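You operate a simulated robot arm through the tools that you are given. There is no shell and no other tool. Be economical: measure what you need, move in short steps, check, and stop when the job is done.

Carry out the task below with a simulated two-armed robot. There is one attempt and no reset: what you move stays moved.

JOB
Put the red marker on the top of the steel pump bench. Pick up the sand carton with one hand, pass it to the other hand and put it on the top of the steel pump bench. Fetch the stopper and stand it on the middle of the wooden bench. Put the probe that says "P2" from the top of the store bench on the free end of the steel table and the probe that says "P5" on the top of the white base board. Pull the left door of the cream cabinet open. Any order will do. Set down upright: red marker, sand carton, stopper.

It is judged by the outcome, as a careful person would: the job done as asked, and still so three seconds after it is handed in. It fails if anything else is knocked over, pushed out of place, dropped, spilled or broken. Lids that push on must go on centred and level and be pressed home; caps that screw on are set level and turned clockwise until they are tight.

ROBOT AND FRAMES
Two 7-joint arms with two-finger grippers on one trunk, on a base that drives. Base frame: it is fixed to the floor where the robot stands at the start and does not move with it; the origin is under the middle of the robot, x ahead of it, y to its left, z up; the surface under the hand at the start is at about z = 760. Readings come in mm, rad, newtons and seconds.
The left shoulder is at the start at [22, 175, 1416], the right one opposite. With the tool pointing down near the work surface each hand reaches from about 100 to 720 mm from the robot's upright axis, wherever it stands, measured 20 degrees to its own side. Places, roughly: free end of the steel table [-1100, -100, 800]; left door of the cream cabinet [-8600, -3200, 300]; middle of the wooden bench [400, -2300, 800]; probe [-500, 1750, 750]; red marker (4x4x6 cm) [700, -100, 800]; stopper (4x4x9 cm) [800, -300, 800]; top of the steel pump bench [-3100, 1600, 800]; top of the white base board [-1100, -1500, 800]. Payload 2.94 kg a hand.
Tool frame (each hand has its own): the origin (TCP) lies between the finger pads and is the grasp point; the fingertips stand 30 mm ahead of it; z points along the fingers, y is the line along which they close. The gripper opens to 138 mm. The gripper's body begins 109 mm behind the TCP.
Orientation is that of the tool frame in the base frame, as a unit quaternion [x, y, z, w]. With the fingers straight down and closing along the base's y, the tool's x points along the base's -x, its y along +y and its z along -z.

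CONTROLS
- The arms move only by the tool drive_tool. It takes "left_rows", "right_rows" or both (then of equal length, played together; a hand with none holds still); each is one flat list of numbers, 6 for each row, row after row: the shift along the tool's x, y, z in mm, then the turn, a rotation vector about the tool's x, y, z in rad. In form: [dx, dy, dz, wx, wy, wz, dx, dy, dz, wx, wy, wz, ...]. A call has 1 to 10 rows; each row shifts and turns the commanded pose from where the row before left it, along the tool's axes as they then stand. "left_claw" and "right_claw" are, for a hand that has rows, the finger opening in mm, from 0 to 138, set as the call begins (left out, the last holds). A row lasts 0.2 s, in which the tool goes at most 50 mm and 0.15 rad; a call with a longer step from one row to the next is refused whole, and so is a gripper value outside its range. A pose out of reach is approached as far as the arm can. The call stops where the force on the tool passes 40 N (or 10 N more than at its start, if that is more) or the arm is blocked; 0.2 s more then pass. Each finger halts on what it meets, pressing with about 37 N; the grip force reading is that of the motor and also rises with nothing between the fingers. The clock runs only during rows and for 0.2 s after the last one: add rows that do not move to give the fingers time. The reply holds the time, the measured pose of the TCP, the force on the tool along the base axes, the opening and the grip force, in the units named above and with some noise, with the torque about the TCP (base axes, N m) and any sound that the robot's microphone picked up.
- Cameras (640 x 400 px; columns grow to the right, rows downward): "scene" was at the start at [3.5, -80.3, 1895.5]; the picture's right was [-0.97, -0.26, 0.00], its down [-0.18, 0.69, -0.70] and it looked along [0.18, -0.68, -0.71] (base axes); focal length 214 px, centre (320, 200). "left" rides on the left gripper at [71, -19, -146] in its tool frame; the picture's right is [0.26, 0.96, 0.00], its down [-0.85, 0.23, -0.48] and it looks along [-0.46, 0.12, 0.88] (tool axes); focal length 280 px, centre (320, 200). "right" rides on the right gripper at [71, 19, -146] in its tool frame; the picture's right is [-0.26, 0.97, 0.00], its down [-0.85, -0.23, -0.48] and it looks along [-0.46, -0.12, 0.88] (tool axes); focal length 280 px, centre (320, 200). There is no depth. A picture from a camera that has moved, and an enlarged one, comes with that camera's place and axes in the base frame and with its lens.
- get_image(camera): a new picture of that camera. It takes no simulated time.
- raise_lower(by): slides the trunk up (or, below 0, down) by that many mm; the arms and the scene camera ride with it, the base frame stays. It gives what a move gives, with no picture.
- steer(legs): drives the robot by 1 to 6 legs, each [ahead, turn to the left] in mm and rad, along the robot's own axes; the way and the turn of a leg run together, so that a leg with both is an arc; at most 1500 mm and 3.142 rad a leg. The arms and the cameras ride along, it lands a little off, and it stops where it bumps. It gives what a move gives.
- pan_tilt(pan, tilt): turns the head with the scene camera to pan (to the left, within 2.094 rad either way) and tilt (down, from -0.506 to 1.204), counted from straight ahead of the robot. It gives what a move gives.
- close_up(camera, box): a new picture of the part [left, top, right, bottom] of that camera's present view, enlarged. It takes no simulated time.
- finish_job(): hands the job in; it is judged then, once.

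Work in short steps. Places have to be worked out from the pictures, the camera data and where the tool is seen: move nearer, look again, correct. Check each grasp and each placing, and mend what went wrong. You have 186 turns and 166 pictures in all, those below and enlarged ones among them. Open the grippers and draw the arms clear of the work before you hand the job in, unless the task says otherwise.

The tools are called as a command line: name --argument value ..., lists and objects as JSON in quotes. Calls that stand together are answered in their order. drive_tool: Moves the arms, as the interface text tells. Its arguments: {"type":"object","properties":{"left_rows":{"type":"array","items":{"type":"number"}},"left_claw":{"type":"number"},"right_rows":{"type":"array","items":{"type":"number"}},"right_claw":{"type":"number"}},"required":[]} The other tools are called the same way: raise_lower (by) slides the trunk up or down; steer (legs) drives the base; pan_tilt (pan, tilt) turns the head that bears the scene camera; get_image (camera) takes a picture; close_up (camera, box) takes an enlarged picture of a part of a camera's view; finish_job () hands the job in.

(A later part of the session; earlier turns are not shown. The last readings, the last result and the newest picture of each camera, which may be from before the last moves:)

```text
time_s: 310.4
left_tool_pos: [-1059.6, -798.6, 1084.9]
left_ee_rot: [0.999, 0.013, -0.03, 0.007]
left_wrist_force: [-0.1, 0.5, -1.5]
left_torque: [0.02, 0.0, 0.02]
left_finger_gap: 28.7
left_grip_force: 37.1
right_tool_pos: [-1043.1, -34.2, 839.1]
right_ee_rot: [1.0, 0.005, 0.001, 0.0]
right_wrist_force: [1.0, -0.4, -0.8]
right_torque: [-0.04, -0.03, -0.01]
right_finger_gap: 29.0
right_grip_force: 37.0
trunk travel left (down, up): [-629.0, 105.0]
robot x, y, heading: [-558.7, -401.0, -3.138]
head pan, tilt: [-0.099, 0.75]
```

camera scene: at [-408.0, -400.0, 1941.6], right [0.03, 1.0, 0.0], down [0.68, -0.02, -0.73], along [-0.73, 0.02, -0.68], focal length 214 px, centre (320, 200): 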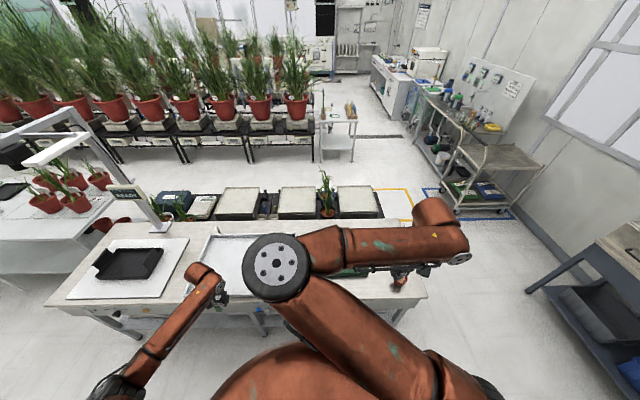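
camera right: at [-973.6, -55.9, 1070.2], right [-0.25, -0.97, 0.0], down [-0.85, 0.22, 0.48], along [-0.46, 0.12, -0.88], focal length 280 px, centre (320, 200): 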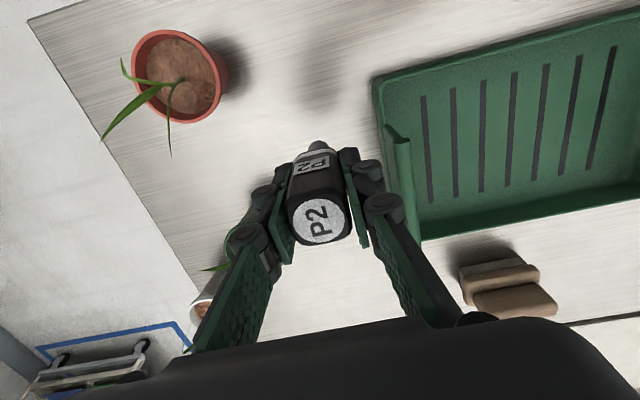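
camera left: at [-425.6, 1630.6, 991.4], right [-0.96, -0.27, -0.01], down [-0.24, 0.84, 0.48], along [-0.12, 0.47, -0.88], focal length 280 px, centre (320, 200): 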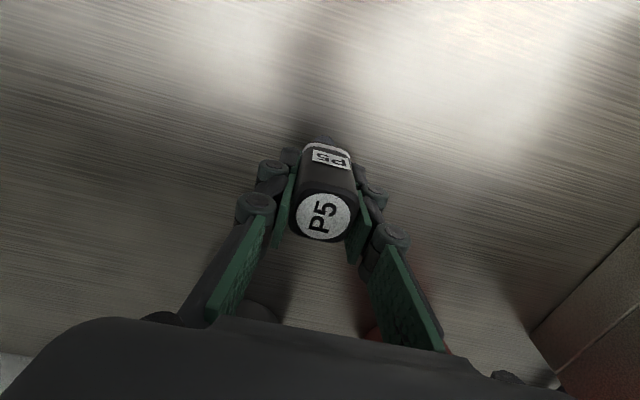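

close_up --camera "right" --box '[220, 80, 420, 260]'

```text
2.22 times, centred on (320, 170) of right
camera zoom: at [-972.5, -54.2, 985.1], right [-0.25, -0.97, 0.0], down [-0.85, 0.22, 0.47], along [-0.46, 0.12, -0.88], focal length 623 px, centre (320, 267)
```

zoom: 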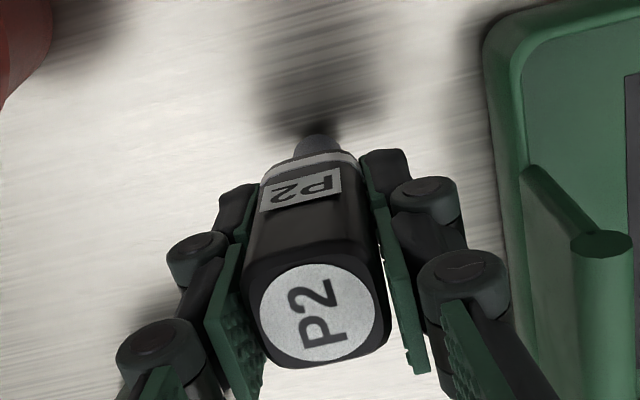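

The tip's shadow is nearly touching. I continue by 3 mm rows.

drive_tool --right_rows '[0, 0, 3, 0, 0, 0, 0, 0, 3, 0, 0, 0, 0, 0, 3, 0, 0, 0, 0, 0, 3, 0, 0, 0, 0, 0, 3, 0, 0, 0]'

```text
time_s: 311.6
left_tool_pos: [-1058.5, -800.8, 1085.2]
left_ee_rot: [0.999, 0.013, -0.031, 0.006]
left_wrist_force: [-0.2, 0.2, -0.8]
left_torque: [-0.02, -0.01, 0.02]
left_finger_gap: 28.9
left_grip_force: 36.6
right_tool_pos: [-1044.4, -32.3, 828.1]
right_ee_rot: [1.0, 0.003, -0.002, -0.003]
right_wrist_force: [6.5, -2.7, 39.0]
right_torque: [-0.11, -0.61, 0.03]
right_finger_gap: 29.3
right_grip_force: 36.9
trunk travel left (down, up): [-629.0, 105.0]
robot x, y, heading: [-558.1, -401.4, -3.134]
head pan, tilt: [-0.099, 0.75]
```

Contact. I ease up 4 mm and open.

drive_tool --right_rows '[0, 0, -4, 0, 0, 0, 0, 0, 0, 0, 0, 0]'

drive_tool --right_rows '[0, 0, 0, 0, 0, 0, 0, 0, 0, 0, 0, 0, 0, 0, 0, 0, 0, 0, 0, 0, 0, 0, 0, 0]' --right_claw 60

get_image --camera "right"

```text
time_s: 312.1
left_tool_pos: [-1060.3, -798.9, 1083.2]
left_ee_rot: [0.999, 0.012, -0.03, 0.006]
left_wrist_force: [-0.1, -0.3, -0.9]
left_torque: [-0.01, 0.01, 0.0]
left_finger_gap: 28.9
left_grip_force: 36.7
right_tool_pos: [-1045.7, -33.4, 827.7]
right_ee_rot: [1.0, 0.004, 0.0, -0.001]
right_wrist_force: [-5.6, 3.8, 15.5]
right_torque: [0.27, 0.28, 0.04]
right_finger_gap: 29.1
right_grip_force: 37.1
trunk travel left (down, up): [-629.0, 105.0]
robot x, y, heading: [-561.7, -399.5, -3.139]
head pan, tilt: [-0.099, 0.75]
```

```text
time_s: 313.1
left_tool_pos: [-1060.3, -799.2, 1083.3]
left_ee_rot: [0.999, 0.012, -0.03, 0.007]
left_wrist_force: [-0.4, 0.2, -0.7]
left_torque: [-0.03, 0.02, -0.02]
left_finger_gap: 28.8
left_grip_force: 36.6
right_tool_pos: [-1044.6, -33.5, 828.1]
right_ee_rot: [1.0, 0.004, 0.001, 0.0]
right_wrist_force: [-0.1, -0.1, 0.1]
right_torque: [0.0, 0.0, 0.01]
right_finger_gap: 59.9
right_grip_force: 0.1
trunk travel left (down, up): [-629.0, 105.0]
robot x, y, heading: [-557.4, -404.2, -3.132]
head pan, tilt: [-0.099, 0.75]
```

```text
28 pictures are left
camera right: at [-973.4, -54.0, 973.6], right [-0.25, -0.97, 0.0], down [-0.85, 0.22, 0.47], along [-0.46, 0.12, -0.88], focal length 280 px, centre (320, 200)
```

right: 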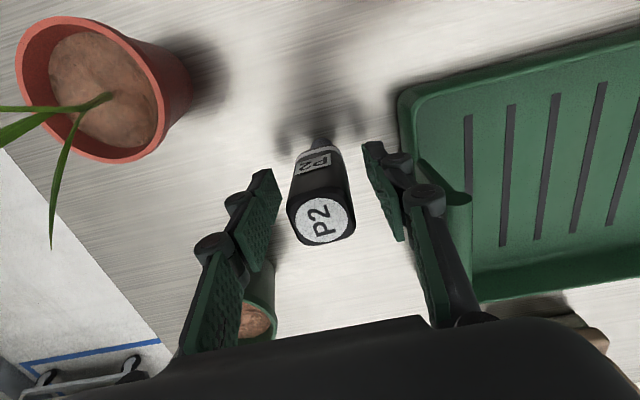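

P2 stands on the table's free end. I raise the right hand, back off and drive toward the white board.

drive_tool --right_rows '[0, 0, -30, 0, 0, 0, 0, 0, -45, 0, 0, 0, 0, 0, -45, 0, 0, 0, 0, 0, -45, 0, 0, 0, 0, 0, -45, 0, 0, 0, 0, 0, -45, 0, 0, 0, 0, 0, -45, 0, 0, 0, 0, 0, -45, 0, 0, 0]'

steer --legs '[[-160, 0], [0, 1.565], [700, 0], [0, -1.565]]'

get_image --camera "scene"

```text
time_s: 314.9
left_tool_pos: [-1060.3, -800.0, 1083.3]
left_ee_rot: [0.999, 0.012, -0.03, 0.007]
left_wrist_force: [-0.4, -0.1, -0.9]
left_torque: [-0.01, 0.01, 0.04]
left_finger_gap: 28.9
left_grip_force: 36.9
right_tool_pos: [-1042.3, -33.6, 1171.9]
right_ee_rot: [1.0, 0.005, 0.002, 0.001]
right_wrist_force: [-0.9, 0.3, -0.6]
right_torque: [0.02, -0.02, 0.05]
right_finger_gap: 60.0
right_grip_force: 0.1
trunk travel left (down, up): [-629.0, 105.0]
robot x, y, heading: [-556.8, -404.6, -3.133]
head pan, tilt: [-0.099, 0.75]
```

```text
time_s: 327.4
left_tool_pos: [-878.7, -1516.1, 1083.0]
left_ee_rot: [0.999, 0.031, -0.03, 0.007]
left_wrist_force: [-0.4, -1.1, 0.0]
left_torque: [-0.01, -0.05, 0.01]
left_finger_gap: 28.6
left_grip_force: 36.9
right_tool_pos: [-889.6, -751.3, 1172.2]
right_ee_rot: [1.0, 0.023, 0.001, 0.0]
right_wrist_force: [0.4, -0.7, -0.3]
right_torque: [-0.03, -0.01, -0.02]
right_finger_gap: 59.8
right_grip_force: 0.0
trunk travel left (down, up): [-629.0, 105.0]
robot x, y, heading: [-388.7, -1100.6, -3.105]
head pan, tilt: [-0.099, 0.75]
```

```text
27 pictures are left
camera scene: at [-458.3, -1097.4, 1941.5], right [0.06, 1.0, 0.0], down [0.68, -0.04, -0.73], along [-0.73, 0.04, -0.68], focal length 214 px, centre (320, 200)
```

scene: 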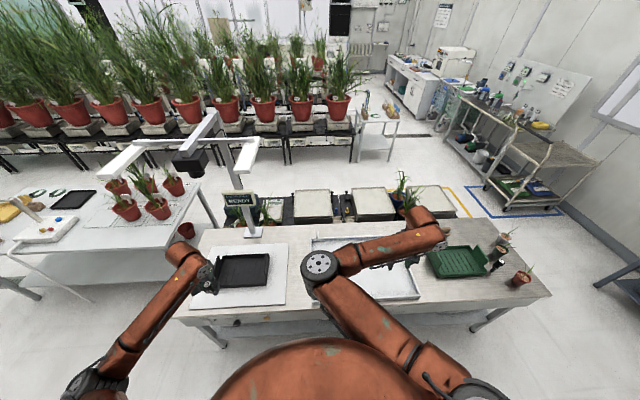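

The board carries a black tray; a free strip about 100 mm wide lies in front of it (x≈-920…-1020). I bring P5 over [-967,-1500], level it, and look.

drive_tool --left_rows '[-43, -11, 2, 0.008, 0.026, 0, -43, -11, 2, 0.008, 0.026, 0, 0, 0, 40, 0, 0, 0, 0, 0, 40, 0, 0, 0, 0, 0, 0, 0, 0, 0]'

get_image --camera "left"

```text
time_s: 328.6
left_tool_pos: [-966.0, -1498.7, 1006.4]
left_ee_rot: [1.0, 0.03, -0.004, -0.001]
left_wrist_force: [0.0, -0.9, -0.5]
left_torque: [-0.01, 0.03, 0.02]
left_finger_gap: 28.9
left_grip_force: 37.2
right_tool_pos: [-888.9, -749.2, 1171.3]
right_ee_rot: [1.0, 0.023, 0.001, 0.001]
right_wrist_force: [-0.9, 0.5, 0.2]
right_torque: [0.0, 0.01, 0.01]
right_finger_gap: 60.0
right_grip_force: 0.2
trunk travel left (down, up): [-629.0, 105.0]
robot x, y, heading: [-390.1, -1098.2, -3.103]
head pan, tilt: [-0.099, 0.75]
```

```text
26 pictures are left
camera left: at [-895.0, -1476.4, 1150.5], right [0.32, -0.95, -0.01], down [-0.83, -0.28, 0.48], along [-0.46, -0.15, -0.88], focal length 280 px, centre (320, 200)
```

left: 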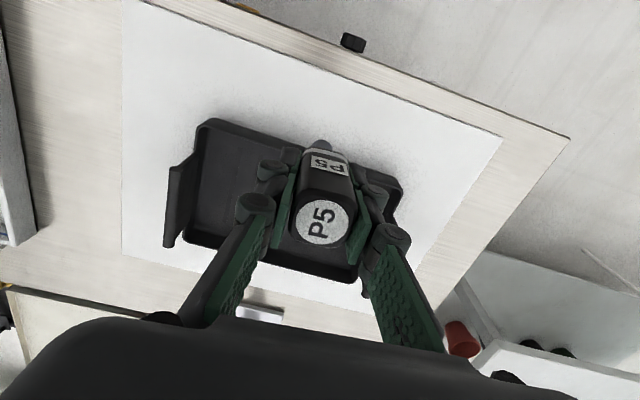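

The spot is in the middle of the free white strip. I descend 130 mm, then feel for contact.

drive_tool --left_rows '[0, 0, 35, 0, 0, 0, 0, 0, 35, 0, 0, 0, 0, 0, 35, 0, 0, 0, 0, 0, 20, 0, 0, 0, 0, 0, 8, 0, 0, 0, 0, 0, 5, 0, 0, 0, 0, 0, 4, 0, 0, 0, 0, 0, 4, 0, 0, 0, 0, 0, 4, 0, 0, 0, 0, 0, 4, 0, 0, 0]'

```text
time_s: 330.8
left_tool_pos: [-969.2, -1498.2, 850.4]
left_ee_rot: [1.0, 0.03, -0.004, -0.002]
left_wrist_force: [-0.4, 0.2, -1.3]
left_torque: [0.01, 0.01, 0.02]
left_finger_gap: 28.7
left_grip_force: 36.9
right_tool_pos: [-889.8, -750.1, 1171.8]
right_ee_rot: [1.0, 0.023, 0.001, 0.0]
right_wrist_force: [0.0, -0.5, 0.2]
right_torque: [0.0, 0.0, 0.01]
right_finger_gap: 59.5
right_grip_force: 0.0
trunk travel left (down, up): [-629.0, 105.0]
robot x, y, heading: [-393.8, -1102.9, -3.101]
head pan, tilt: [-0.099, 0.75]
```

drive_tool --left_rows '[0, 0, 3, 0, 0, 0, 0, 0, 3, 0, 0, 0, 0, 0, 3, 0, 0, 0, 0, 0, 3, 0, 0, 0, 0, 0, 0, 0, 0, 0]'

get_image --camera "left"

```text
time_s: 332.0
left_tool_pos: [-968.6, -1498.3, 839.7]
left_ee_rot: [1.0, 0.03, -0.004, -0.001]
left_wrist_force: [2.5, 0.0, 6.8]
left_torque: [0.03, -0.21, 0.03]
left_finger_gap: 28.9
left_grip_force: 37.3
right_tool_pos: [-888.7, -750.3, 1171.8]
right_ee_rot: [1.0, 0.022, 0.001, 0.001]
right_wrist_force: [-0.1, 0.3, -0.2]
right_torque: [-0.01, -0.02, -0.04]
right_finger_gap: 59.7
right_grip_force: 0.2
trunk travel left (down, up): [-629.0, 105.0]
robot x, y, heading: [-388.3, -1103.7, -3.103]
head pan, tilt: [-0.099, 0.75]
```

```text
25 pictures are left
camera left: at [-896.7, -1474.8, 984.2], right [0.32, -0.95, 0.0], down [-0.83, -0.28, 0.48], along [-0.46, -0.15, -0.88], focal length 280 px, centre (320, 200)
```

left: 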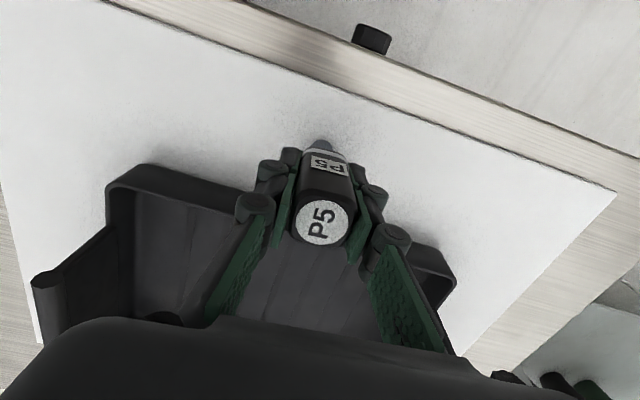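

Light contact (7 N) on the white board. I open the fingers.

drive_tool --left_rows '[0, 0, 0, 0, 0, 0, 0, 0, 0, 0, 0, 0, 0, 0, 0, 0, 0, 0, 0, 0, 0, 0, 0, 0]' --left_claw 56

get_image --camera "left"

```text
time_s: 333.0
left_tool_pos: [-968.6, -1497.9, 837.8]
left_ee_rot: [1.0, 0.03, -0.005, -0.002]
left_wrist_force: [-0.3, -0.4, 1.4]
left_torque: [0.02, 0.02, 0.03]
left_finger_gap: 56.1
left_grip_force: 0.1
right_tool_pos: [-889.1, -750.3, 1171.6]
right_ee_rot: [1.0, 0.023, 0.001, 0.001]
right_wrist_force: [0.1, 0.4, -0.7]
right_torque: [0.0, 0.02, 0.03]
right_finger_gap: 60.1
right_grip_force: 0.1
trunk travel left (down, up): [-629.0, 105.0]
robot x, y, heading: [-394.9, -1098.5, -3.101]
head pan, tilt: [-0.099, 0.75]
```

```text
24 pictures are left
camera left: at [-896.8, -1475.0, 983.4], right [0.32, -0.95, -0.01], down [-0.83, -0.28, 0.48], along [-0.46, -0.15, -0.88], focal length 280 px, centre (320, 200)
```

left: 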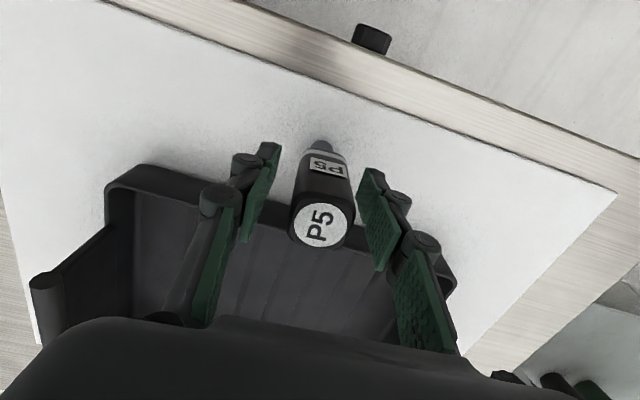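

P5 stands upright on the white board. I raise the left hand clear, then back off and drive round to the long corridor at y≈720.

drive_tool --left_rows '[0, 0, -30, 0, 0, 0, 0, 0, -45, 0, 0, 0, 0, 0, -45, 0, 0, 0, 0, 0, -45, 0, 0, 0, 0, 0, -45, 0, 0, 0, 0, 0, -45, 0, 0, 0, 0, 0, -45, 0, 0, 0]'

steer --legs '[[-40, -0.04], [0, -1.571], [1500, 0], [330, 0], [0, 1.571]]'

pan_tilt --pan 0.25 --tilt 0.2

get_image --camera "scene"

```text
time_s: 334.6
left_tool_pos: [-963.5, -1501.4, 1137.1]
left_ee_rot: [1.0, 0.03, -0.002, -0.002]
left_wrist_force: [0.9, -0.8, -0.5]
left_torque: [0.02, 0.01, 0.0]
left_finger_gap: 55.9
left_grip_force: 0.0
right_tool_pos: [-889.0, -751.3, 1172.8]
right_ee_rot: [1.0, 0.023, 0.0, 0.0]
right_wrist_force: [-0.3, -0.4, -0.4]
right_torque: [0.03, -0.01, -0.01]
right_finger_gap: 59.7
right_grip_force: 0.2
trunk travel left (down, up): [-629.0, 105.0]
robot x, y, heading: [-391.2, -1102.8, -3.102]
head pan, tilt: [-0.099, 0.75]
```

```text
time_s: 352.0
left_tool_pos: [-1002.2, 329.1, 1138.1]
left_ee_rot: [0.999, 0.046, -0.003, -0.002]
left_wrist_force: [0.4, 0.3, 0.6]
left_torque: [0.01, 0.01, 0.0]
left_finger_gap: 56.0
left_grip_force: 0.1
right_tool_pos: [-949.8, 1081.3, 1171.8]
right_ee_rot: [0.999, 0.038, 0.001, 0.0]
right_wrist_force: [-0.5, -0.7, -0.2]
right_torque: [0.03, -0.01, -0.06]
right_finger_gap: 60.0
right_grip_force: 0.0
trunk travel left (down, up): [-629.0, 105.0]
robot x, y, heading: [-436.7, 748.2, -3.072]
head pan, tilt: [-0.099, 0.75]
```

```text
time_s: 352.9
left_tool_pos: [-1003.4, 328.6, 1137.8]
left_ee_rot: [0.999, 0.046, -0.003, -0.001]
left_wrist_force: [1.0, -0.1, 0.1]
left_torque: [0.02, 0.04, -0.01]
left_finger_gap: 56.1
left_grip_force: 0.0
right_tool_pos: [-949.9, 1080.4, 1172.0]
right_ee_rot: [0.999, 0.037, 0.001, 0.001]
right_wrist_force: [0.7, 0.5, 1.5]
right_torque: [0.03, -0.01, 0.0]
right_finger_gap: 60.1
right_grip_force: 0.1
trunk travel left (down, up): [-629.0, 105.0]
robot x, y, heading: [-440.0, 746.6, -3.072]
head pan, tilt: [0.25, 0.201]
```

```text
23 pictures are left
camera scene: at [-514.1, 715.9, 1991.1], right [-0.31, 0.95, 0.0], down [0.19, 0.06, -0.98], along [-0.93, -0.31, -0.2], focal length 214 px, centre (320, 200)
```

scene: 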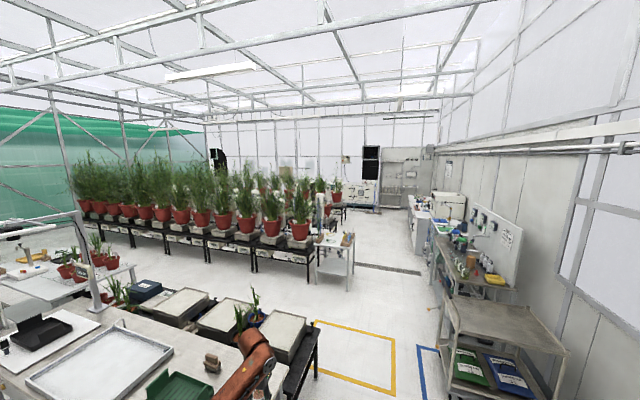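

The cabinet lies beyond the plant rows at the far wall. I drive down the corridor along y≈740 in long legs, then look again.

steer --legs '[[0, -0.065], [1500, 0], [1500, 0], [1500, 0]]'

pan_tilt --pan 0.6 --tilt 0.25

get_image --camera "scene"

```text
time_s: 375.0
left_tool_pos: [-5579.8, 517.8, 1138.4]
left_ee_rot: [1.0, -0.013, -0.004, -0.002]
left_wrist_force: [0.0, -0.4, 0.3]
left_torque: [0.0, -0.01, 0.01]
left_finger_gap: 56.1
left_grip_force: 0.1
right_tool_pos: [-5439.6, 1260.5, 1170.4]
right_ee_rot: [1.0, -0.021, 0.0, 0.001]
right_wrist_force: [0.7, -0.1, 0.8]
right_torque: [0.0, -0.03, 0.01]
right_finger_gap: 59.8
right_grip_force: 0.1
trunk travel left (down, up): [-629.0, 105.0]
robot x, y, heading: [-4974.1, 866.9, 3.096]
head pan, tilt: [0.25, 0.201]
```

```text
time_s: 375.9
left_tool_pos: [-5579.0, 518.0, 1138.0]
left_ee_rot: [1.0, -0.013, -0.004, -0.002]
left_wrist_force: [0.2, -0.4, 0.2]
left_torque: [0.05, 0.01, 0.02]
left_finger_gap: 55.9
left_grip_force: 0.1
right_tool_pos: [-5438.6, 1259.1, 1172.1]
right_ee_rot: [1.0, -0.021, 0.001, 0.0]
right_wrist_force: [-0.1, 0.0, -1.1]
right_torque: [0.01, -0.03, 0.0]
right_finger_gap: 59.9
right_grip_force: 0.1
trunk travel left (down, up): [-629.0, 105.0]
robot x, y, heading: [-4971.4, 874.0, 3.097]
head pan, tilt: [0.6, 0.25]
```

```text
22 pictures are left
camera scene: at [-5036.4, 815.0, 1986.7], right [-0.52, 0.85, 0.0], down [0.21, 0.13, -0.97], along [-0.82, -0.51, -0.25], focal length 214 px, centre (320, 200)
```

scene: 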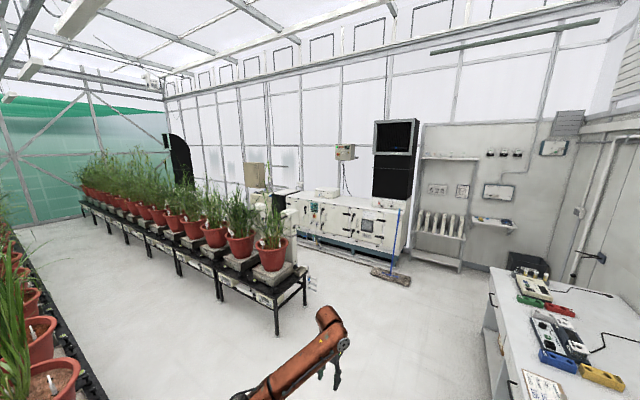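

The way leads round the end of the second plant row (about [-6400,-570]). I drive to about [-7000,300] and look left.

steer --legs '[[0, 0.32], [1300, 0], [800, 0]]'

pan_tilt --pan 0.75 --tilt 0.35

get_image --camera "scene"

```text
time_s: 387.2
left_tool_pos: [-7446.5, -194.5, 1137.7]
left_ee_rot: [0.99, 0.144, -0.004, -0.001]
left_wrist_force: [-0.6, 0.8, 0.6]
left_torque: [-0.01, -0.05, -0.03]
left_finger_gap: 56.1
left_grip_force: 0.1
right_tool_pos: [-7544.5, 553.8, 1170.8]
right_ee_rot: [0.991, 0.137, 0.001, 0.0]
right_wrist_force: [0.0, 0.7, 0.2]
right_torque: [-0.01, -0.06, 0.0]
right_finger_gap: 59.8
right_grip_force: 0.1
trunk travel left (down, up): [-629.0, 105.0]
robot x, y, heading: [-6981.8, 327.0, -2.871]
head pan, tilt: [0.6, 0.25]
```

```text
time_s: 387.9
left_tool_pos: [-7447.5, -194.7, 1138.4]
left_ee_rot: [0.989, 0.146, -0.004, -0.001]
left_wrist_force: [-0.4, 0.7, -0.3]
left_torque: [0.02, -0.03, 0.05]
left_finger_gap: 56.2
left_grip_force: 0.0
right_tool_pos: [-7544.6, 553.4, 1172.1]
right_ee_rot: [0.991, 0.136, 0.001, -0.001]
right_wrist_force: [0.3, -0.2, -1.1]
right_torque: [0.0, -0.02, 0.02]
right_finger_gap: 59.9
right_grip_force: 0.0
trunk travel left (down, up): [-629.0, 105.0]
robot x, y, heading: [-6980.0, 324.1, -2.873]
head pan, tilt: [0.75, 0.351]
```

```text
21 pictures are left
camera scene: at [-7012.7, 248.5, 1977.2], right [-0.85, 0.52, 0.0], down [0.18, 0.29, -0.94], along [-0.49, -0.8, -0.34], focal length 214 px, centre (320, 200)
```

scene: 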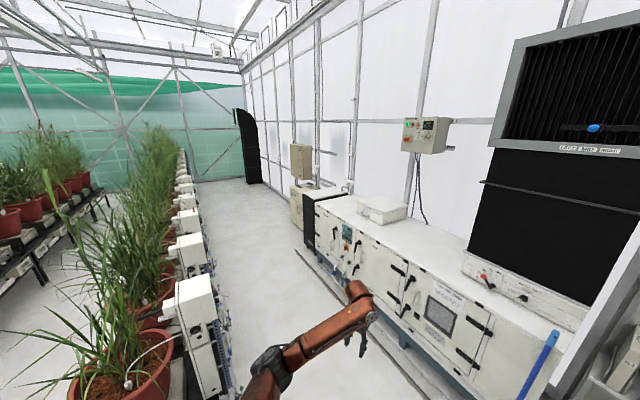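

The cream cabinet should be around pixel (297,215). I zoom in.

close_up --camera "scene" --box '[260, 130, 380, 250]'

```text
3.33 times, centred on (320, 190) of scene
camera zoom: at [-7012.7, 248.5, 1977.2], right [-0.85, 0.52, 0.0], down [0.18, 0.29, -0.94], along [-0.49, -0.8, -0.34], focal length 715 px, centre (320, 233)
```

zoom: 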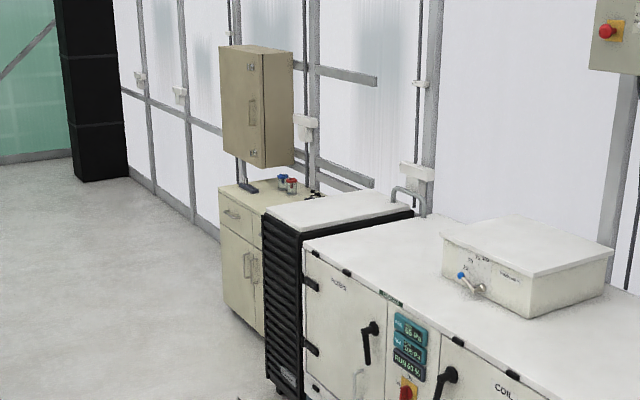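

The cabinet (drawers above two doors with bar handles) faces the aisle. I drive into the aisle at x≈-7650 and down to y≈-3100, then turn to face it.

steer --legs '[[0, 0.347], [820, 0], [0, 0.955], [1500, 0], [1400, 0], [0, -1.571]]'

pan_tilt --pan 0.0 --tilt 0.7

get_image --camera "scene"

```text
time_s: 413.1
left_tool_pos: [-8220.1, -3423.8, 1138.6]
left_ee_rot: [1.0, 0.023, -0.004, -0.002]
left_wrist_force: [0.0, -0.9, -0.1]
left_torque: [0.04, 0.0, -0.01]
left_finger_gap: 56.0
left_grip_force: 0.1
right_tool_pos: [-8135.0, -2673.1, 1172.0]
right_ee_rot: [1.0, 0.015, 0.001, -0.001]
right_wrist_force: [-0.2, 0.0, 0.8]
right_torque: [-0.02, -0.02, -0.01]
right_finger_gap: 59.8
right_grip_force: 0.0
trunk travel left (down, up): [-629.0, 105.0]
robot x, y, heading: [-7639.8, -3033.8, -3.111]
head pan, tilt: [0.75, 0.351]
```

```text
time_s: 414.2
left_tool_pos: [-8220.8, -3423.8, 1137.0]
left_ee_rot: [1.0, 0.024, -0.004, -0.001]
left_wrist_force: [-0.1, -0.4, -0.1]
left_torque: [-0.03, 0.0, -0.01]
left_finger_gap: 56.1
left_grip_force: 0.0
right_tool_pos: [-8135.4, -2675.9, 1171.8]
right_ee_rot: [1.0, 0.016, 0.0, 0.0]
right_wrist_force: [-0.2, -0.4, 0.2]
right_torque: [-0.01, -0.02, 0.03]
right_finger_gap: 59.9
right_grip_force: 0.1
trunk travel left (down, up): [-629.0, 105.0]
robot x, y, heading: [-7642.3, -3033.9, -3.116]
head pan, tilt: [0.0, 0.7]
```

```text
19 pictures are left
camera scene: at [-7710.9, -3035.7, 1945.8], right [-0.03, 1.0, 0.0], down [0.64, 0.02, -0.76], along [-0.76, -0.02, -0.64], focal length 214 px, centre (320, 200)
```

scene: 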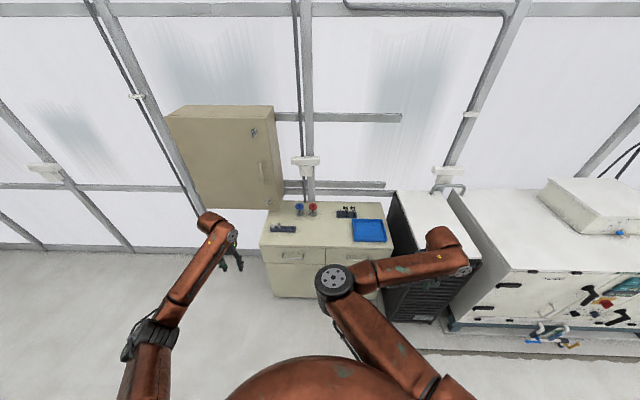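

The cabinet front is at x≈-8480, doors meeting near y≈-3050. I move to about [-7800,-2870] so that the left hand faces the left door's handle, then lower the trunk.

steer --legs '[[0, -0.8], [215, 0], [0, 0.775]]'

raise_lower --by -480

drive_tool --left_rows '[10, -20, 0, 0, -0.11, 0, 10, -20, 0, 0, -0.11, 0, 10, -20, 0, 0, -0.11, 0, 10, -20, 0, 0, -0.11, 0, 0, -20, 0, 0, -0.11, 0, 0, -20, 0, 0, -0.11, 0, 0, -20, 0, 0, -0.11, 0, 0, -20, 0, 0, -0.11, 0]'

get_image --camera "left"

```text
time_s: 419.9
left_tool_pos: [-8381.9, -3260.5, 1137.6]
left_ee_rot: [1.0, 0.011, -0.004, -0.001]
left_wrist_force: [0.6, -0.6, -0.4]
left_torque: [0.0, 0.0, -0.02]
left_finger_gap: 56.0
left_grip_force: 0.2
right_tool_pos: [-8277.7, -2515.3, 1170.8]
right_ee_rot: [1.0, 0.003, 0.001, 0.001]
right_wrist_force: [-0.3, 0.4, -0.1]
right_torque: [0.0, -0.01, 0.01]
right_finger_gap: 59.9
right_grip_force: 0.0
trunk travel left (down, up): [-629.0, 105.0]
robot x, y, heading: [-7789.2, -2881.5, -3.145]
head pan, tilt: [0.0, 0.7]
```

```text
refused: -480 is not a number from -400 to 400
```

```text
time_s: 421.7
left_tool_pos: [-8344.0, -3100.7, 1134.1]
left_ee_rot: [0.903, 0.012, -0.43, 0.005]
left_wrist_force: [0.3, 0.2, 0.0]
left_torque: [-0.01, 0.0, 0.01]
left_finger_gap: 56.3
left_grip_force: 0.1
right_tool_pos: [-8275.8, -2515.0, 1171.3]
right_ee_rot: [1.0, 0.004, 0.001, 0.0]
right_wrist_force: [-0.1, -0.5, 0.6]
right_torque: [0.0, 0.03, 0.03]
right_finger_gap: 60.0
right_grip_force: 0.0
trunk travel left (down, up): [-629.0, 105.0]
robot x, y, heading: [-7793.2, -2885.8, -3.139]
head pan, tilt: [0.0, 0.7]
```

```text
18 pictures are left
camera left: at [-8185.7, -3077.6, 1169.8], right [0.19, -0.96, -0.21], down [-0.16, -0.24, 0.96], along [-0.97, -0.15, -0.2], focal length 280 px, centre (320, 200)
```

left: 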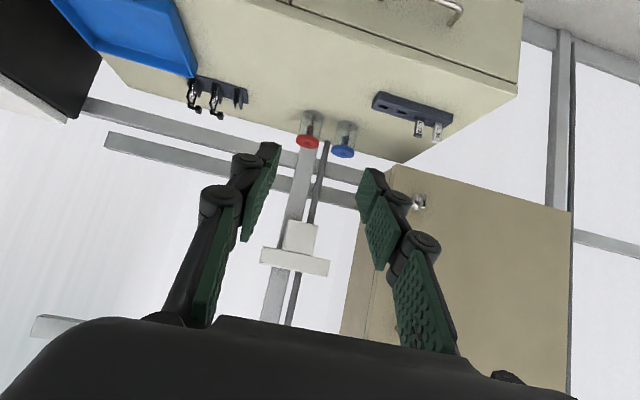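

The hand looks over the cabinet's top (front edge x≈-8505). I lower the trunk by 400 and look again.

raise_lower --by -400

get_image --camera "left"

```text
time_s: 425.6
left_tool_pos: [-8345.1, -3102.1, 731.9]
left_ee_rot: [0.903, 0.011, -0.43, 0.004]
left_wrist_force: [0.5, 0.4, 0.1]
left_torque: [-0.04, 0.01, 0.0]
left_finger_gap: 56.1
left_grip_force: 0.1
right_tool_pos: [-8277.7, -2514.6, 771.7]
right_ee_rot: [1.0, 0.004, 0.001, 0.001]
right_wrist_force: [1.0, 0.3, -0.1]
right_torque: [-0.01, 0.06, -0.02]
right_finger_gap: 60.0
right_grip_force: 0.1
trunk travel left (down, up): [-229.0, 505.0]
robot x, y, heading: [-7788.0, -2881.2, -3.141]
head pan, tilt: [0.0, 0.7]
```

```text
17 pictures are left
camera left: at [-8186.9, -3078.2, 769.3], right [0.19, -0.96, -0.21], down [-0.16, -0.24, 0.96], along [-0.97, -0.15, -0.2], focal length 280 px, centre (320, 200)
```

left: 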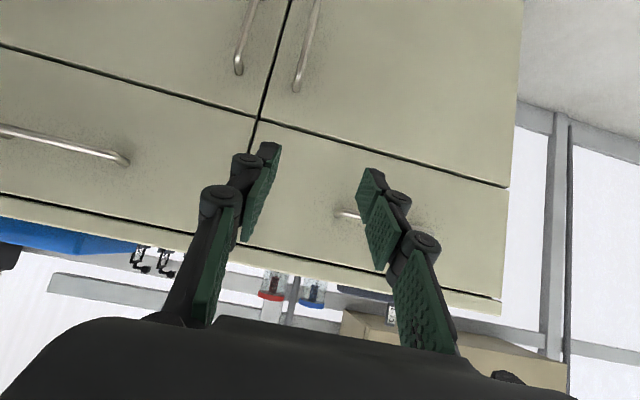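

The left door's handle is a vertical bar at y≈-3068, z≈430–590, about x=-8470. I finish pitching the hand forward and lower the trunk by 150.

drive_tool --left_rows '[0, -7, 0, 0, -0.137, 0, 0, -7, 0, 0, -0.137, 0, 0, -7, 0, 0, -0.137, 0, 0, -7, 0, 0, -0.137, 0, 0, -6, 0, 0, -0.135, 0, 0, 0, 0, 0, 0, 0]' --left_claw 70

raise_lower --by -150

get_image --camera "left"

```text
time_s: 426.9
left_tool_pos: [-8337.7, -3085.8, 714.9]
left_ee_rot: [0.709, -0.09, -0.699, 0.041]
left_wrist_force: [-0.4, 0.4, 0.7]
left_torque: [0.0, -0.06, 0.03]
left_finger_gap: 69.9
left_grip_force: 0.1
right_tool_pos: [-8276.2, -2514.8, 771.9]
right_ee_rot: [1.0, 0.003, 0.001, 0.001]
right_wrist_force: [-0.3, -1.1, 0.0]
right_torque: [-0.06, 0.02, -0.01]
right_finger_gap: 60.0
right_grip_force: 0.0
trunk travel left (down, up): [-229.0, 505.0]
robot x, y, heading: [-7791.1, -2884.1, -3.145]
head pan, tilt: [0.0, 0.7]
stopped in row 6 (left hand): the arm was blocked; the commanded pose is now the measured one
```

```text
time_s: 428.6
left_tool_pos: [-8338.9, -3088.8, 566.2]
left_ee_rot: [0.703, -0.108, -0.701, 0.045]
left_wrist_force: [-0.5, 0.8, 0.4]
left_torque: [0.04, -0.04, 0.03]
left_finger_gap: 70.1
left_grip_force: 0.1
right_tool_pos: [-8278.1, -2514.7, 606.5]
right_ee_rot: [1.0, 0.003, 0.023, 0.0]
right_wrist_force: [-0.6, -0.7, -0.2]
right_torque: [0.02, -0.02, -0.03]
right_finger_gap: 60.1
right_grip_force: 0.0
trunk travel left (down, up): [-79.0, 655.0]
robot x, y, heading: [-7789.9, -2881.7, -3.142]
head pan, tilt: [0.0, 0.7]
```

```text
16 pictures are left
camera left: at [-8191.3, -3097.3, 495.6], right [-0.09, -0.99, -0.05], down [0.46, -0.08, 0.88], along [-0.88, 0.06, 0.46], focal length 280 px, centre (320, 200)
```

left: 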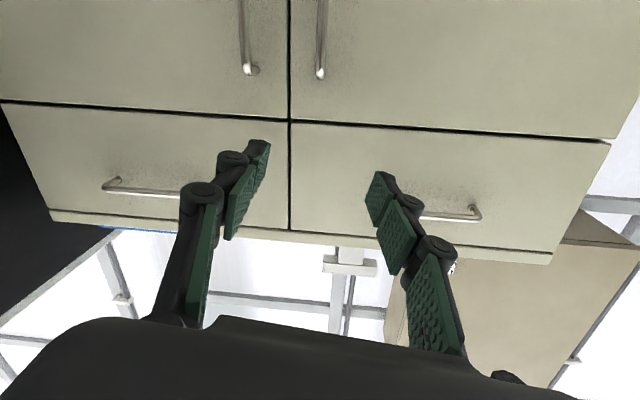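

Comparing both views puts the handle at about [-8593,-3063], z≈360–514; the front is at x≈-8620. I straighten the hand's roll, lower it to z≈450, and drive 180 mm closer.

drive_tool --left_rows '[0, 0, 0, 0, 0, -0.11, 0, 0, 0, 0, 0, -0.108, 39, -10, 0, 0, 0, 0, 39, -10, 0, 0, 0, 0, 38, 0, 0, 0, 0, 0, 0, 0, 0, 0, 0, 0]'

steer --legs '[[180, 0]]'

get_image --camera "left"

```text
time_s: 429.9
left_tool_pos: [-8315.0, -3083.4, 451.4]
left_ee_rot: [0.716, -0.072, -0.694, -0.022]
left_wrist_force: [-0.6, -1.1, -0.1]
left_torque: [0.02, 0.04, 0.0]
left_finger_gap: 69.9
left_grip_force: 0.0
right_tool_pos: [-8279.3, -2513.6, 606.0]
right_ee_rot: [1.0, 0.004, 0.022, 0.001]
right_wrist_force: [-1.1, 0.4, -0.2]
right_torque: [0.02, -0.03, 0.02]
right_finger_gap: 59.8
right_grip_force: 0.0
trunk travel left (down, up): [-79.0, 655.0]
robot x, y, heading: [-7791.8, -2884.1, -3.138]
head pan, tilt: [0.0, 0.7]
stopped in row 6 (left hand): the arm was blocked; the commanded pose is now the measured one
```

```text
time_s: 431.0
left_tool_pos: [-8395.6, -3085.4, 452.3]
left_ee_rot: [0.713, -0.075, -0.697, -0.022]
left_wrist_force: [-1.0, 0.3, 0.8]
left_torque: [0.01, 0.01, -0.05]
left_finger_gap: 70.2
left_grip_force: 0.1
right_tool_pos: [-8338.5, -2487.4, 599.1]
right_ee_rot: [0.997, 0.006, 0.055, -0.058]
right_wrist_force: [9.5, -5.6, -1.4]
right_torque: [0.81, 1.33, 0.39]
right_finger_gap: 59.8
right_grip_force: 0.2
trunk travel left (down, up): [-79.0, 655.0]
robot x, y, heading: [-7872.4, -2880.9, 3.141]
head pan, tilt: [0.0, 0.7]
stopped in leg 1: the force on the tool passed its limit at 149 N (the readings are from after the stop); the commanded pose is now the measured one
```

```text
15 pictures are left
camera left: at [-8246.3, -3090.7, 384.7], right [-0.13, -0.97, -0.19], down [0.42, -0.23, 0.88], along [-0.9, 0.03, 0.44], focal length 280 px, centre (320, 200)
```

left: 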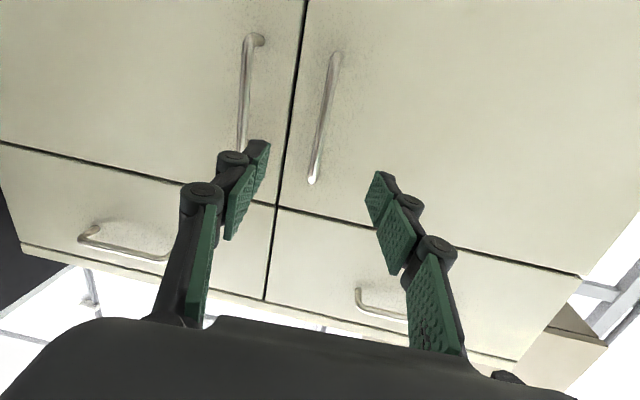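

The right hand bumped the black louvre unit, which stands further out. I back off 90 mm and pull the right hand back and inward.

steer --legs '[[-90, 0]]'

drive_tool --right_rows '[30, 0, -35, 0, 0, 0, 30, 0, -35, 0, 0, 0, 30, 0, -35, 0, 0, 0, 30, 0, -35, 0, 0, 0, 30, 0, -35, 0, 0, 0, 30, 0, -35, 0, 0, 0, 0, 0, 0, 0, 0, 0]'

pan_tilt --pan -0.35 --tilt 0.6

get_image --camera "scene"

```text
time_s: 432.1
left_tool_pos: [-8305.6, -3084.6, 453.2]
left_ee_rot: [0.713, -0.074, -0.696, -0.022]
left_wrist_force: [1.1, -0.5, -0.4]
left_torque: [0.0, 0.01, 0.02]
left_finger_gap: 69.9
left_grip_force: 0.1
right_tool_pos: [-8249.1, -2487.6, 600.5]
right_ee_rot: [0.997, 0.006, 0.053, -0.058]
right_wrist_force: [1.1, -0.6, 0.2]
right_torque: [0.01, -0.01, 0.0]
right_finger_gap: 60.0
right_grip_force: 0.0
trunk travel left (down, up): [-79.0, 655.0]
robot x, y, heading: [-7782.6, -2887.5, 3.142]
head pan, tilt: [0.0, 0.7]
```

```text
time_s: 433.7
left_tool_pos: [-8303.5, -3085.0, 452.4]
left_ee_rot: [0.713, -0.075, -0.696, -0.022]
left_wrist_force: [-0.2, -0.4, 0.3]
left_torque: [-0.01, -0.02, -0.02]
left_finger_gap: 70.0
left_grip_force: 0.0
right_tool_pos: [-8248.8, -2485.9, 600.2]
right_ee_rot: [0.997, 0.006, 0.054, -0.059]
right_wrist_force: [0.1, 0.7, -0.7]
right_torque: [-0.01, -0.02, 0.0]
right_finger_gap: 59.7
right_grip_force: 0.1
right hand out of reach, approached as far as the arm can: row 1, 2, 3, 4, 5, 6
trunk travel left (down, up): [-79.0, 655.0]
robot x, y, heading: [-7776.2, -2884.7, 3.14]
head pan, tilt: [0.0, 0.7]
```

```text
time_s: 434.6
left_tool_pos: [-8304.5, -3084.5, 452.7]
left_ee_rot: [0.713, -0.073, -0.697, -0.022]
left_wrist_force: [0.4, -0.5, -0.3]
left_torque: [-0.04, -0.02, 0.0]
left_finger_gap: 70.0
left_grip_force: 0.1
right_tool_pos: [-8248.2, -2487.4, 600.3]
right_ee_rot: [0.997, 0.005, 0.054, -0.057]
right_wrist_force: [-1.0, 0.6, -0.8]
right_torque: [-0.02, 0.01, 0.0]
right_finger_gap: 60.0
right_grip_force: 0.1
trunk travel left (down, up): [-79.0, 655.0]
robot x, y, heading: [-7778.5, -2884.4, 3.144]
head pan, tilt: [-0.351, 0.6]
```

```text
14 pictures are left
camera scene: at [-8132.1, -2855.4, 1382.2], right [0.34, 0.94, 0.0], down [0.53, -0.2, -0.82], along [-0.77, 0.28, -0.57], focal length 214 px, centre (320, 200)
```

scene: 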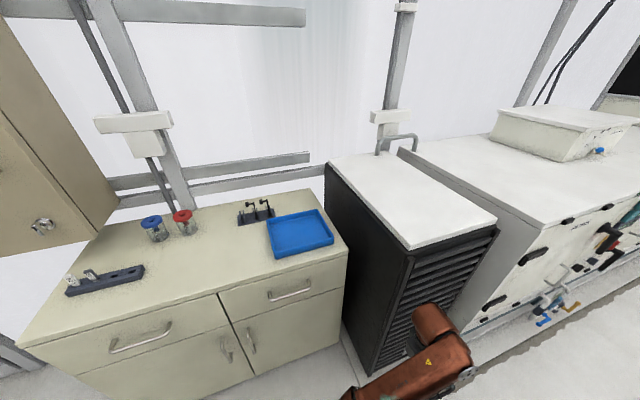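

The black unit and other things look undisturbed. I raise the right hand straight up instead, above the unit's top.

drive_tool --right_rows '[0, 0, -45, 0, 0, 0, 0, 0, -48, 0, 0, 0, 0, 0, -48, 0, 0, 0, 0, 0, -48, 0, 0, 0, 0, 0, -48, 0, 0, 0, 0, 0, -48, 0, 0, 0, 0, 0, -48, 0, 0, 0, 0, 0, -48, 0, 0, 0, 0, 0, -48, 0, 0, 0, 0, 0, -48, 0, 0, 0]'

```text
time_s: 436.8
left_tool_pos: [-8305.8, -3083.0, 453.3]
left_ee_rot: [0.713, -0.074, -0.697, -0.022]
left_wrist_force: [-0.1, 0.7, -0.3]
left_torque: [0.01, -0.03, 0.01]
left_finger_gap: 69.9
left_grip_force: 0.1
right_tool_pos: [-8297.1, -2543.9, 1038.2]
right_ee_rot: [0.997, 0.005, 0.054, -0.058]
right_wrist_force: [0.6, 0.3, -0.8]
right_torque: [-0.03, 0.02, 0.02]
right_finger_gap: 60.2
right_grip_force: 0.0
right hand out of reach, approached as far as the arm can: row 1, 2
trunk travel left (down, up): [-79.0, 655.0]
robot x, y, heading: [-7777.8, -2882.7, 3.145]
head pan, tilt: [-0.351, 0.6]
```

Raised to 1038; I go 170 mm higher to be surely above the unit's top (≈1025).

drive_tool --right_rows '[0, 10, -44, 0, 0, 0, 0, 10, -44, 0, 0, 0, 0, 10, -44, 0, 0, 0, 0, 10, -44, 0, 0, 0, 0, 0, 0, 0, 0, 0]'

steer --legs '[[160, 0]]'

get_image --camera "left"

```text
time_s: 438.0
left_tool_pos: [-8304.7, -3084.4, 453.0]
left_ee_rot: [0.713, -0.074, -0.697, -0.023]
left_wrist_force: [0.4, -0.7, -0.6]
left_torque: [0.0, -0.01, 0.04]
left_finger_gap: 70.2
left_grip_force: 0.1
right_tool_pos: [-8322.8, -2570.4, 1138.3]
right_ee_rot: [0.997, 0.006, 0.054, -0.059]
right_wrist_force: [-0.2, -0.1, -0.6]
right_torque: [-0.02, 0.0, 0.0]
right_finger_gap: 59.9
right_grip_force: 0.0
right hand out of reach, approached as far as the arm can: row 3, 4
trunk travel left (down, up): [-79.0, 655.0]
robot x, y, heading: [-7778.7, -2886.3, 3.138]
head pan, tilt: [-0.351, 0.6]
```

```text
time_s: 439.4
left_tool_pos: [-8464.9, -3082.9, 451.3]
left_ee_rot: [0.714, -0.074, -0.696, -0.022]
left_wrist_force: [-0.1, -0.1, 0.3]
left_torque: [0.03, 0.04, -0.02]
left_finger_gap: 69.9
left_grip_force: 0.0
right_tool_pos: [-8482.9, -2569.2, 1137.4]
right_ee_rot: [0.997, 0.005, 0.055, -0.058]
right_wrist_force: [-0.3, 0.1, -0.7]
right_torque: [-0.01, -0.11, -0.03]
right_finger_gap: 59.9
right_grip_force: 0.0
trunk travel left (down, up): [-79.0, 655.0]
robot x, y, heading: [-7939.5, -2882.4, 3.139]
head pan, tilt: [-0.351, 0.6]
```

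```text
13 pictures are left
camera left: at [-8316.5, -3089.1, 384.3], right [-0.13, -0.97, -0.19], down [0.42, -0.23, 0.88], along [-0.9, 0.03, 0.44], focal length 280 px, centre (320, 200)
```

left: 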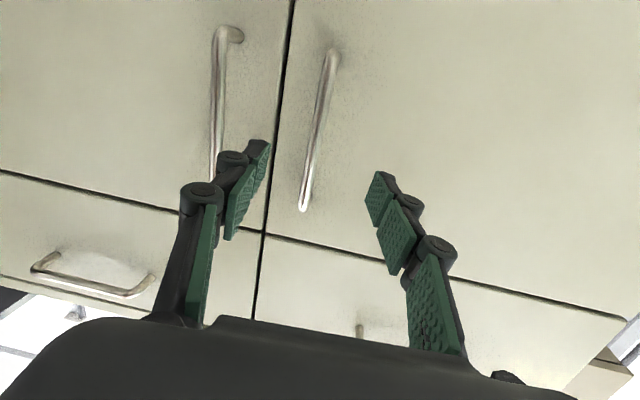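

The bar of the left door stands between the open fingers. I advance 112 mm around it.

drive_tool --left_rows '[0, -1, 28, 0, 0, 0, 0, -1, 28, 0, 0, 0, 0, -1, 28, 0, 0, 0, 0, -1, 28, 0, 0, 0, 0, 0, 0, 0, 0, 0]' --left_claw 70

get_image --camera "left"

```text
time_s: 440.4
left_tool_pos: [-8567.5, -3071.4, 444.5]
left_ee_rot: [0.714, -0.079, -0.695, -0.017]
left_wrist_force: [5.7, -1.8, -2.2]
left_torque: [0.11, 0.0, 0.25]
left_finger_gap: 72.8
left_grip_force: 0.6
right_tool_pos: [-8483.1, -2570.3, 1135.6]
right_ee_rot: [0.997, 0.006, 0.055, -0.059]
right_wrist_force: [0.5, -0.1, 0.8]
right_torque: [0.0, 0.07, 0.02]
right_finger_gap: 59.8
right_grip_force: 0.0
trunk travel left (down, up): [-79.0, 655.0]
robot x, y, heading: [-7938.8, -2880.1, 3.143]
head pan, tilt: [-0.351, 0.6]
stopped in row 5 (left hand): the force on the tool passed its limit at 62 N (the readings are from after the stop); the commanded pose is now the measured one
```

```text
12 pictures are left
camera left: at [-8417.0, -3077.3, 377.1], right [-0.13, -0.98, -0.18], down [0.42, -0.22, 0.88], along [-0.9, 0.04, 0.44], focal length 280 px, centre (320, 200)
```

left: 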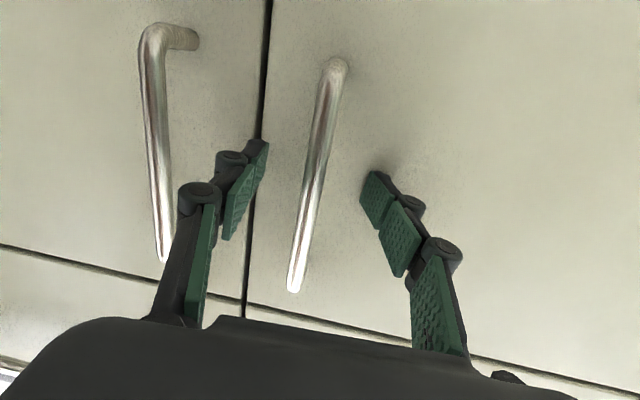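

The fingertips touched the door face, so the bar is right at the grasp point. I back off 4 mm and close on it.

drive_tool --left_rows '[0, 0, -5, 0, 0, 0, 0, 0, 0, 0, 0, 0]' --left_claw 70

drive_tool --left_rows '[0, 0, 0, 0, 0, 0, 0, 0, 0, 0, 0, 0, 0, 0, 0, 0, 0, 0, 0, 0, 0, 0, 0, 0, 0, 0, 0, 0, 0, 0, 0, 0, 0, 0, 0, 0, 0, 0, 0, 0, 0, 0]' --left_claw 4

```text
time_s: 441.0
left_tool_pos: [-8563.4, -3070.9, 447.3]
left_ee_rot: [0.713, -0.079, -0.697, -0.018]
left_wrist_force: [-0.8, -0.2, -0.4]
left_torque: [0.0, -0.01, 0.03]
left_finger_gap: 69.9
left_grip_force: 0.1
right_tool_pos: [-8483.1, -2569.0, 1137.3]
right_ee_rot: [0.997, 0.006, 0.056, -0.059]
right_wrist_force: [0.5, -0.4, 0.8]
right_torque: [-0.01, -0.03, 0.07]
right_finger_gap: 59.8
right_grip_force: 0.0
trunk travel left (down, up): [-79.0, 655.0]
robot x, y, heading: [-7938.4, -2884.9, 3.135]
head pan, tilt: [-0.351, 0.6]
```

```text
time_s: 442.6
left_tool_pos: [-8563.2, -3068.3, 447.6]
left_ee_rot: [0.713, -0.08, -0.696, -0.019]
left_wrist_force: [2.3, 20.9, -3.7]
left_torque: [0.26, -0.02, -0.01]
left_finger_gap: 18.2
left_grip_force: 10.6
right_tool_pos: [-8482.6, -2568.9, 1135.6]
right_ee_rot: [0.997, 0.006, 0.055, -0.059]
right_wrist_force: [-0.6, 0.1, 0.0]
right_torque: [-0.02, -0.02, -0.01]
right_finger_gap: 60.0
right_grip_force: 0.0
trunk travel left (down, up): [-79.0, 655.0]
robot x, y, heading: [-7942.3, -2880.5, 3.139]
head pan, tilt: [-0.351, 0.6]
```

Closing on the bar; I give it a moment more.

drive_tool --left_rows '[0, -2, 0, 0, 0, 0, 0, -2, 0, 0, 0, 0, 0, 0, 0, 0, 0, 0, 0, 0, 0, 0, 0, 0]' --left_claw 4

```text
time_s: 443.6
left_tool_pos: [-8563.0, -3068.1, 447.1]
left_ee_rot: [0.712, -0.081, -0.697, -0.016]
left_wrist_force: [2.4, 18.4, -0.4]
left_torque: [0.26, 0.0, 0.0]
left_finger_gap: 16.4
left_grip_force: 8.7
right_tool_pos: [-8483.3, -2569.3, 1136.8]
right_ee_rot: [0.997, 0.005, 0.054, -0.059]
right_wrist_force: [0.1, -0.8, -1.1]
right_torque: [0.01, 0.01, 0.04]
right_finger_gap: 60.0
right_grip_force: 0.0
trunk travel left (down, up): [-79.0, 655.0]
robot x, y, heading: [-7942.5, -2883.9, 3.138]
head pan, tilt: [-0.351, 0.6]
```

Only one finger presses (18 N toward +y), so the bar lies more to +y. I shift that way and keep closing.

drive_tool --left_rows '[0, -4, 0, 0, 0, 0, 0, -4, 0, 0, 0, 0, 0, 0, 0, 0, 0, 0, 0, 0, 0, 0, 0, 0, 0, 0, 0, 0, 0, 0]' --left_claw 0

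get_image --camera "left"

```text
time_s: 444.8
left_tool_pos: [-8563.3, -3066.5, 447.6]
left_ee_rot: [0.711, -0.087, -0.698, -0.015]
left_wrist_force: [-1.4, -2.0, 3.6]
left_torque: [1.02, -0.06, 0.01]
left_finger_gap: 12.4
left_grip_force: 38.9
right_tool_pos: [-8484.1, -2571.5, 1136.0]
right_ee_rot: [0.997, 0.006, 0.056, -0.06]
right_wrist_force: [-1.2, -0.1, -0.4]
right_torque: [-0.01, 0.01, -0.01]
right_finger_gap: 60.2
right_grip_force: 0.1
trunk travel left (down, up): [-79.0, 655.0]
robot x, y, heading: [-7939.3, -2882.9, 3.14]
head pan, tilt: [-0.351, 0.6]
```

```text
11 pictures are left
camera left: at [-8413.9, -3074.6, 379.0], right [-0.14, -0.98, -0.16], down [0.43, -0.21, 0.88], along [-0.89, 0.05, 0.45], focal length 280 px, centre (320, 200)
```

left: 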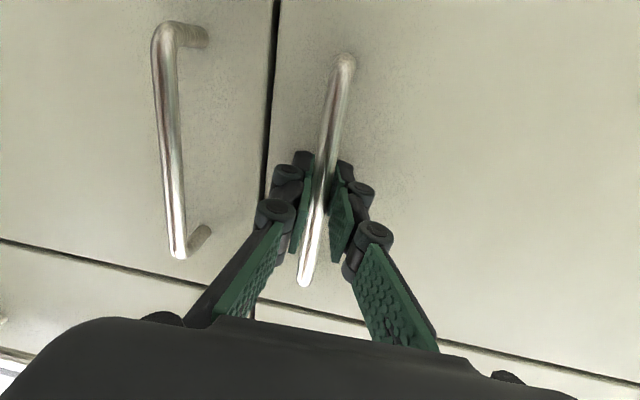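

The bar is firmly gripped (12.4 mm). I start pulling the door along its arc (hinge near y≈-3487, radius ≈420), turning the hand with it.

drive_tool --left_rows '[0, 0, -20, 0.047, 0, 0, 0, 0, -25, 0.059, 0, 0, 0, 0, -25, 0.059, 0, 0, 0, 0, -25, 0.059, 0, 0]' --left_claw 0

```text
time_s: 445.2
left_tool_pos: [-8551.3, -3066.6, 447.7]
left_ee_rot: [0.713, -0.082, -0.696, -0.024]
left_wrist_force: [-0.9, 3.8, -10.3]
left_torque: [0.91, -1.19, -0.05]
left_finger_gap: 12.0
left_grip_force: 39.4
right_tool_pos: [-8482.6, -2570.1, 1137.5]
right_ee_rot: [0.997, 0.007, 0.054, -0.059]
right_wrist_force: [1.1, 0.3, 0.9]
right_torque: [-0.04, 0.13, 0.01]
right_finger_gap: 60.1
right_grip_force: 0.0
trunk travel left (down, up): [-79.0, 655.0]
robot x, y, heading: [-7940.3, -2885.4, -3.139]
head pan, tilt: [-0.351, 0.6]
stopped in row 1 (left hand): the force on the tool passed its limit at 52 N (the readings are from after the stop); the commanded pose is now the measured one
```

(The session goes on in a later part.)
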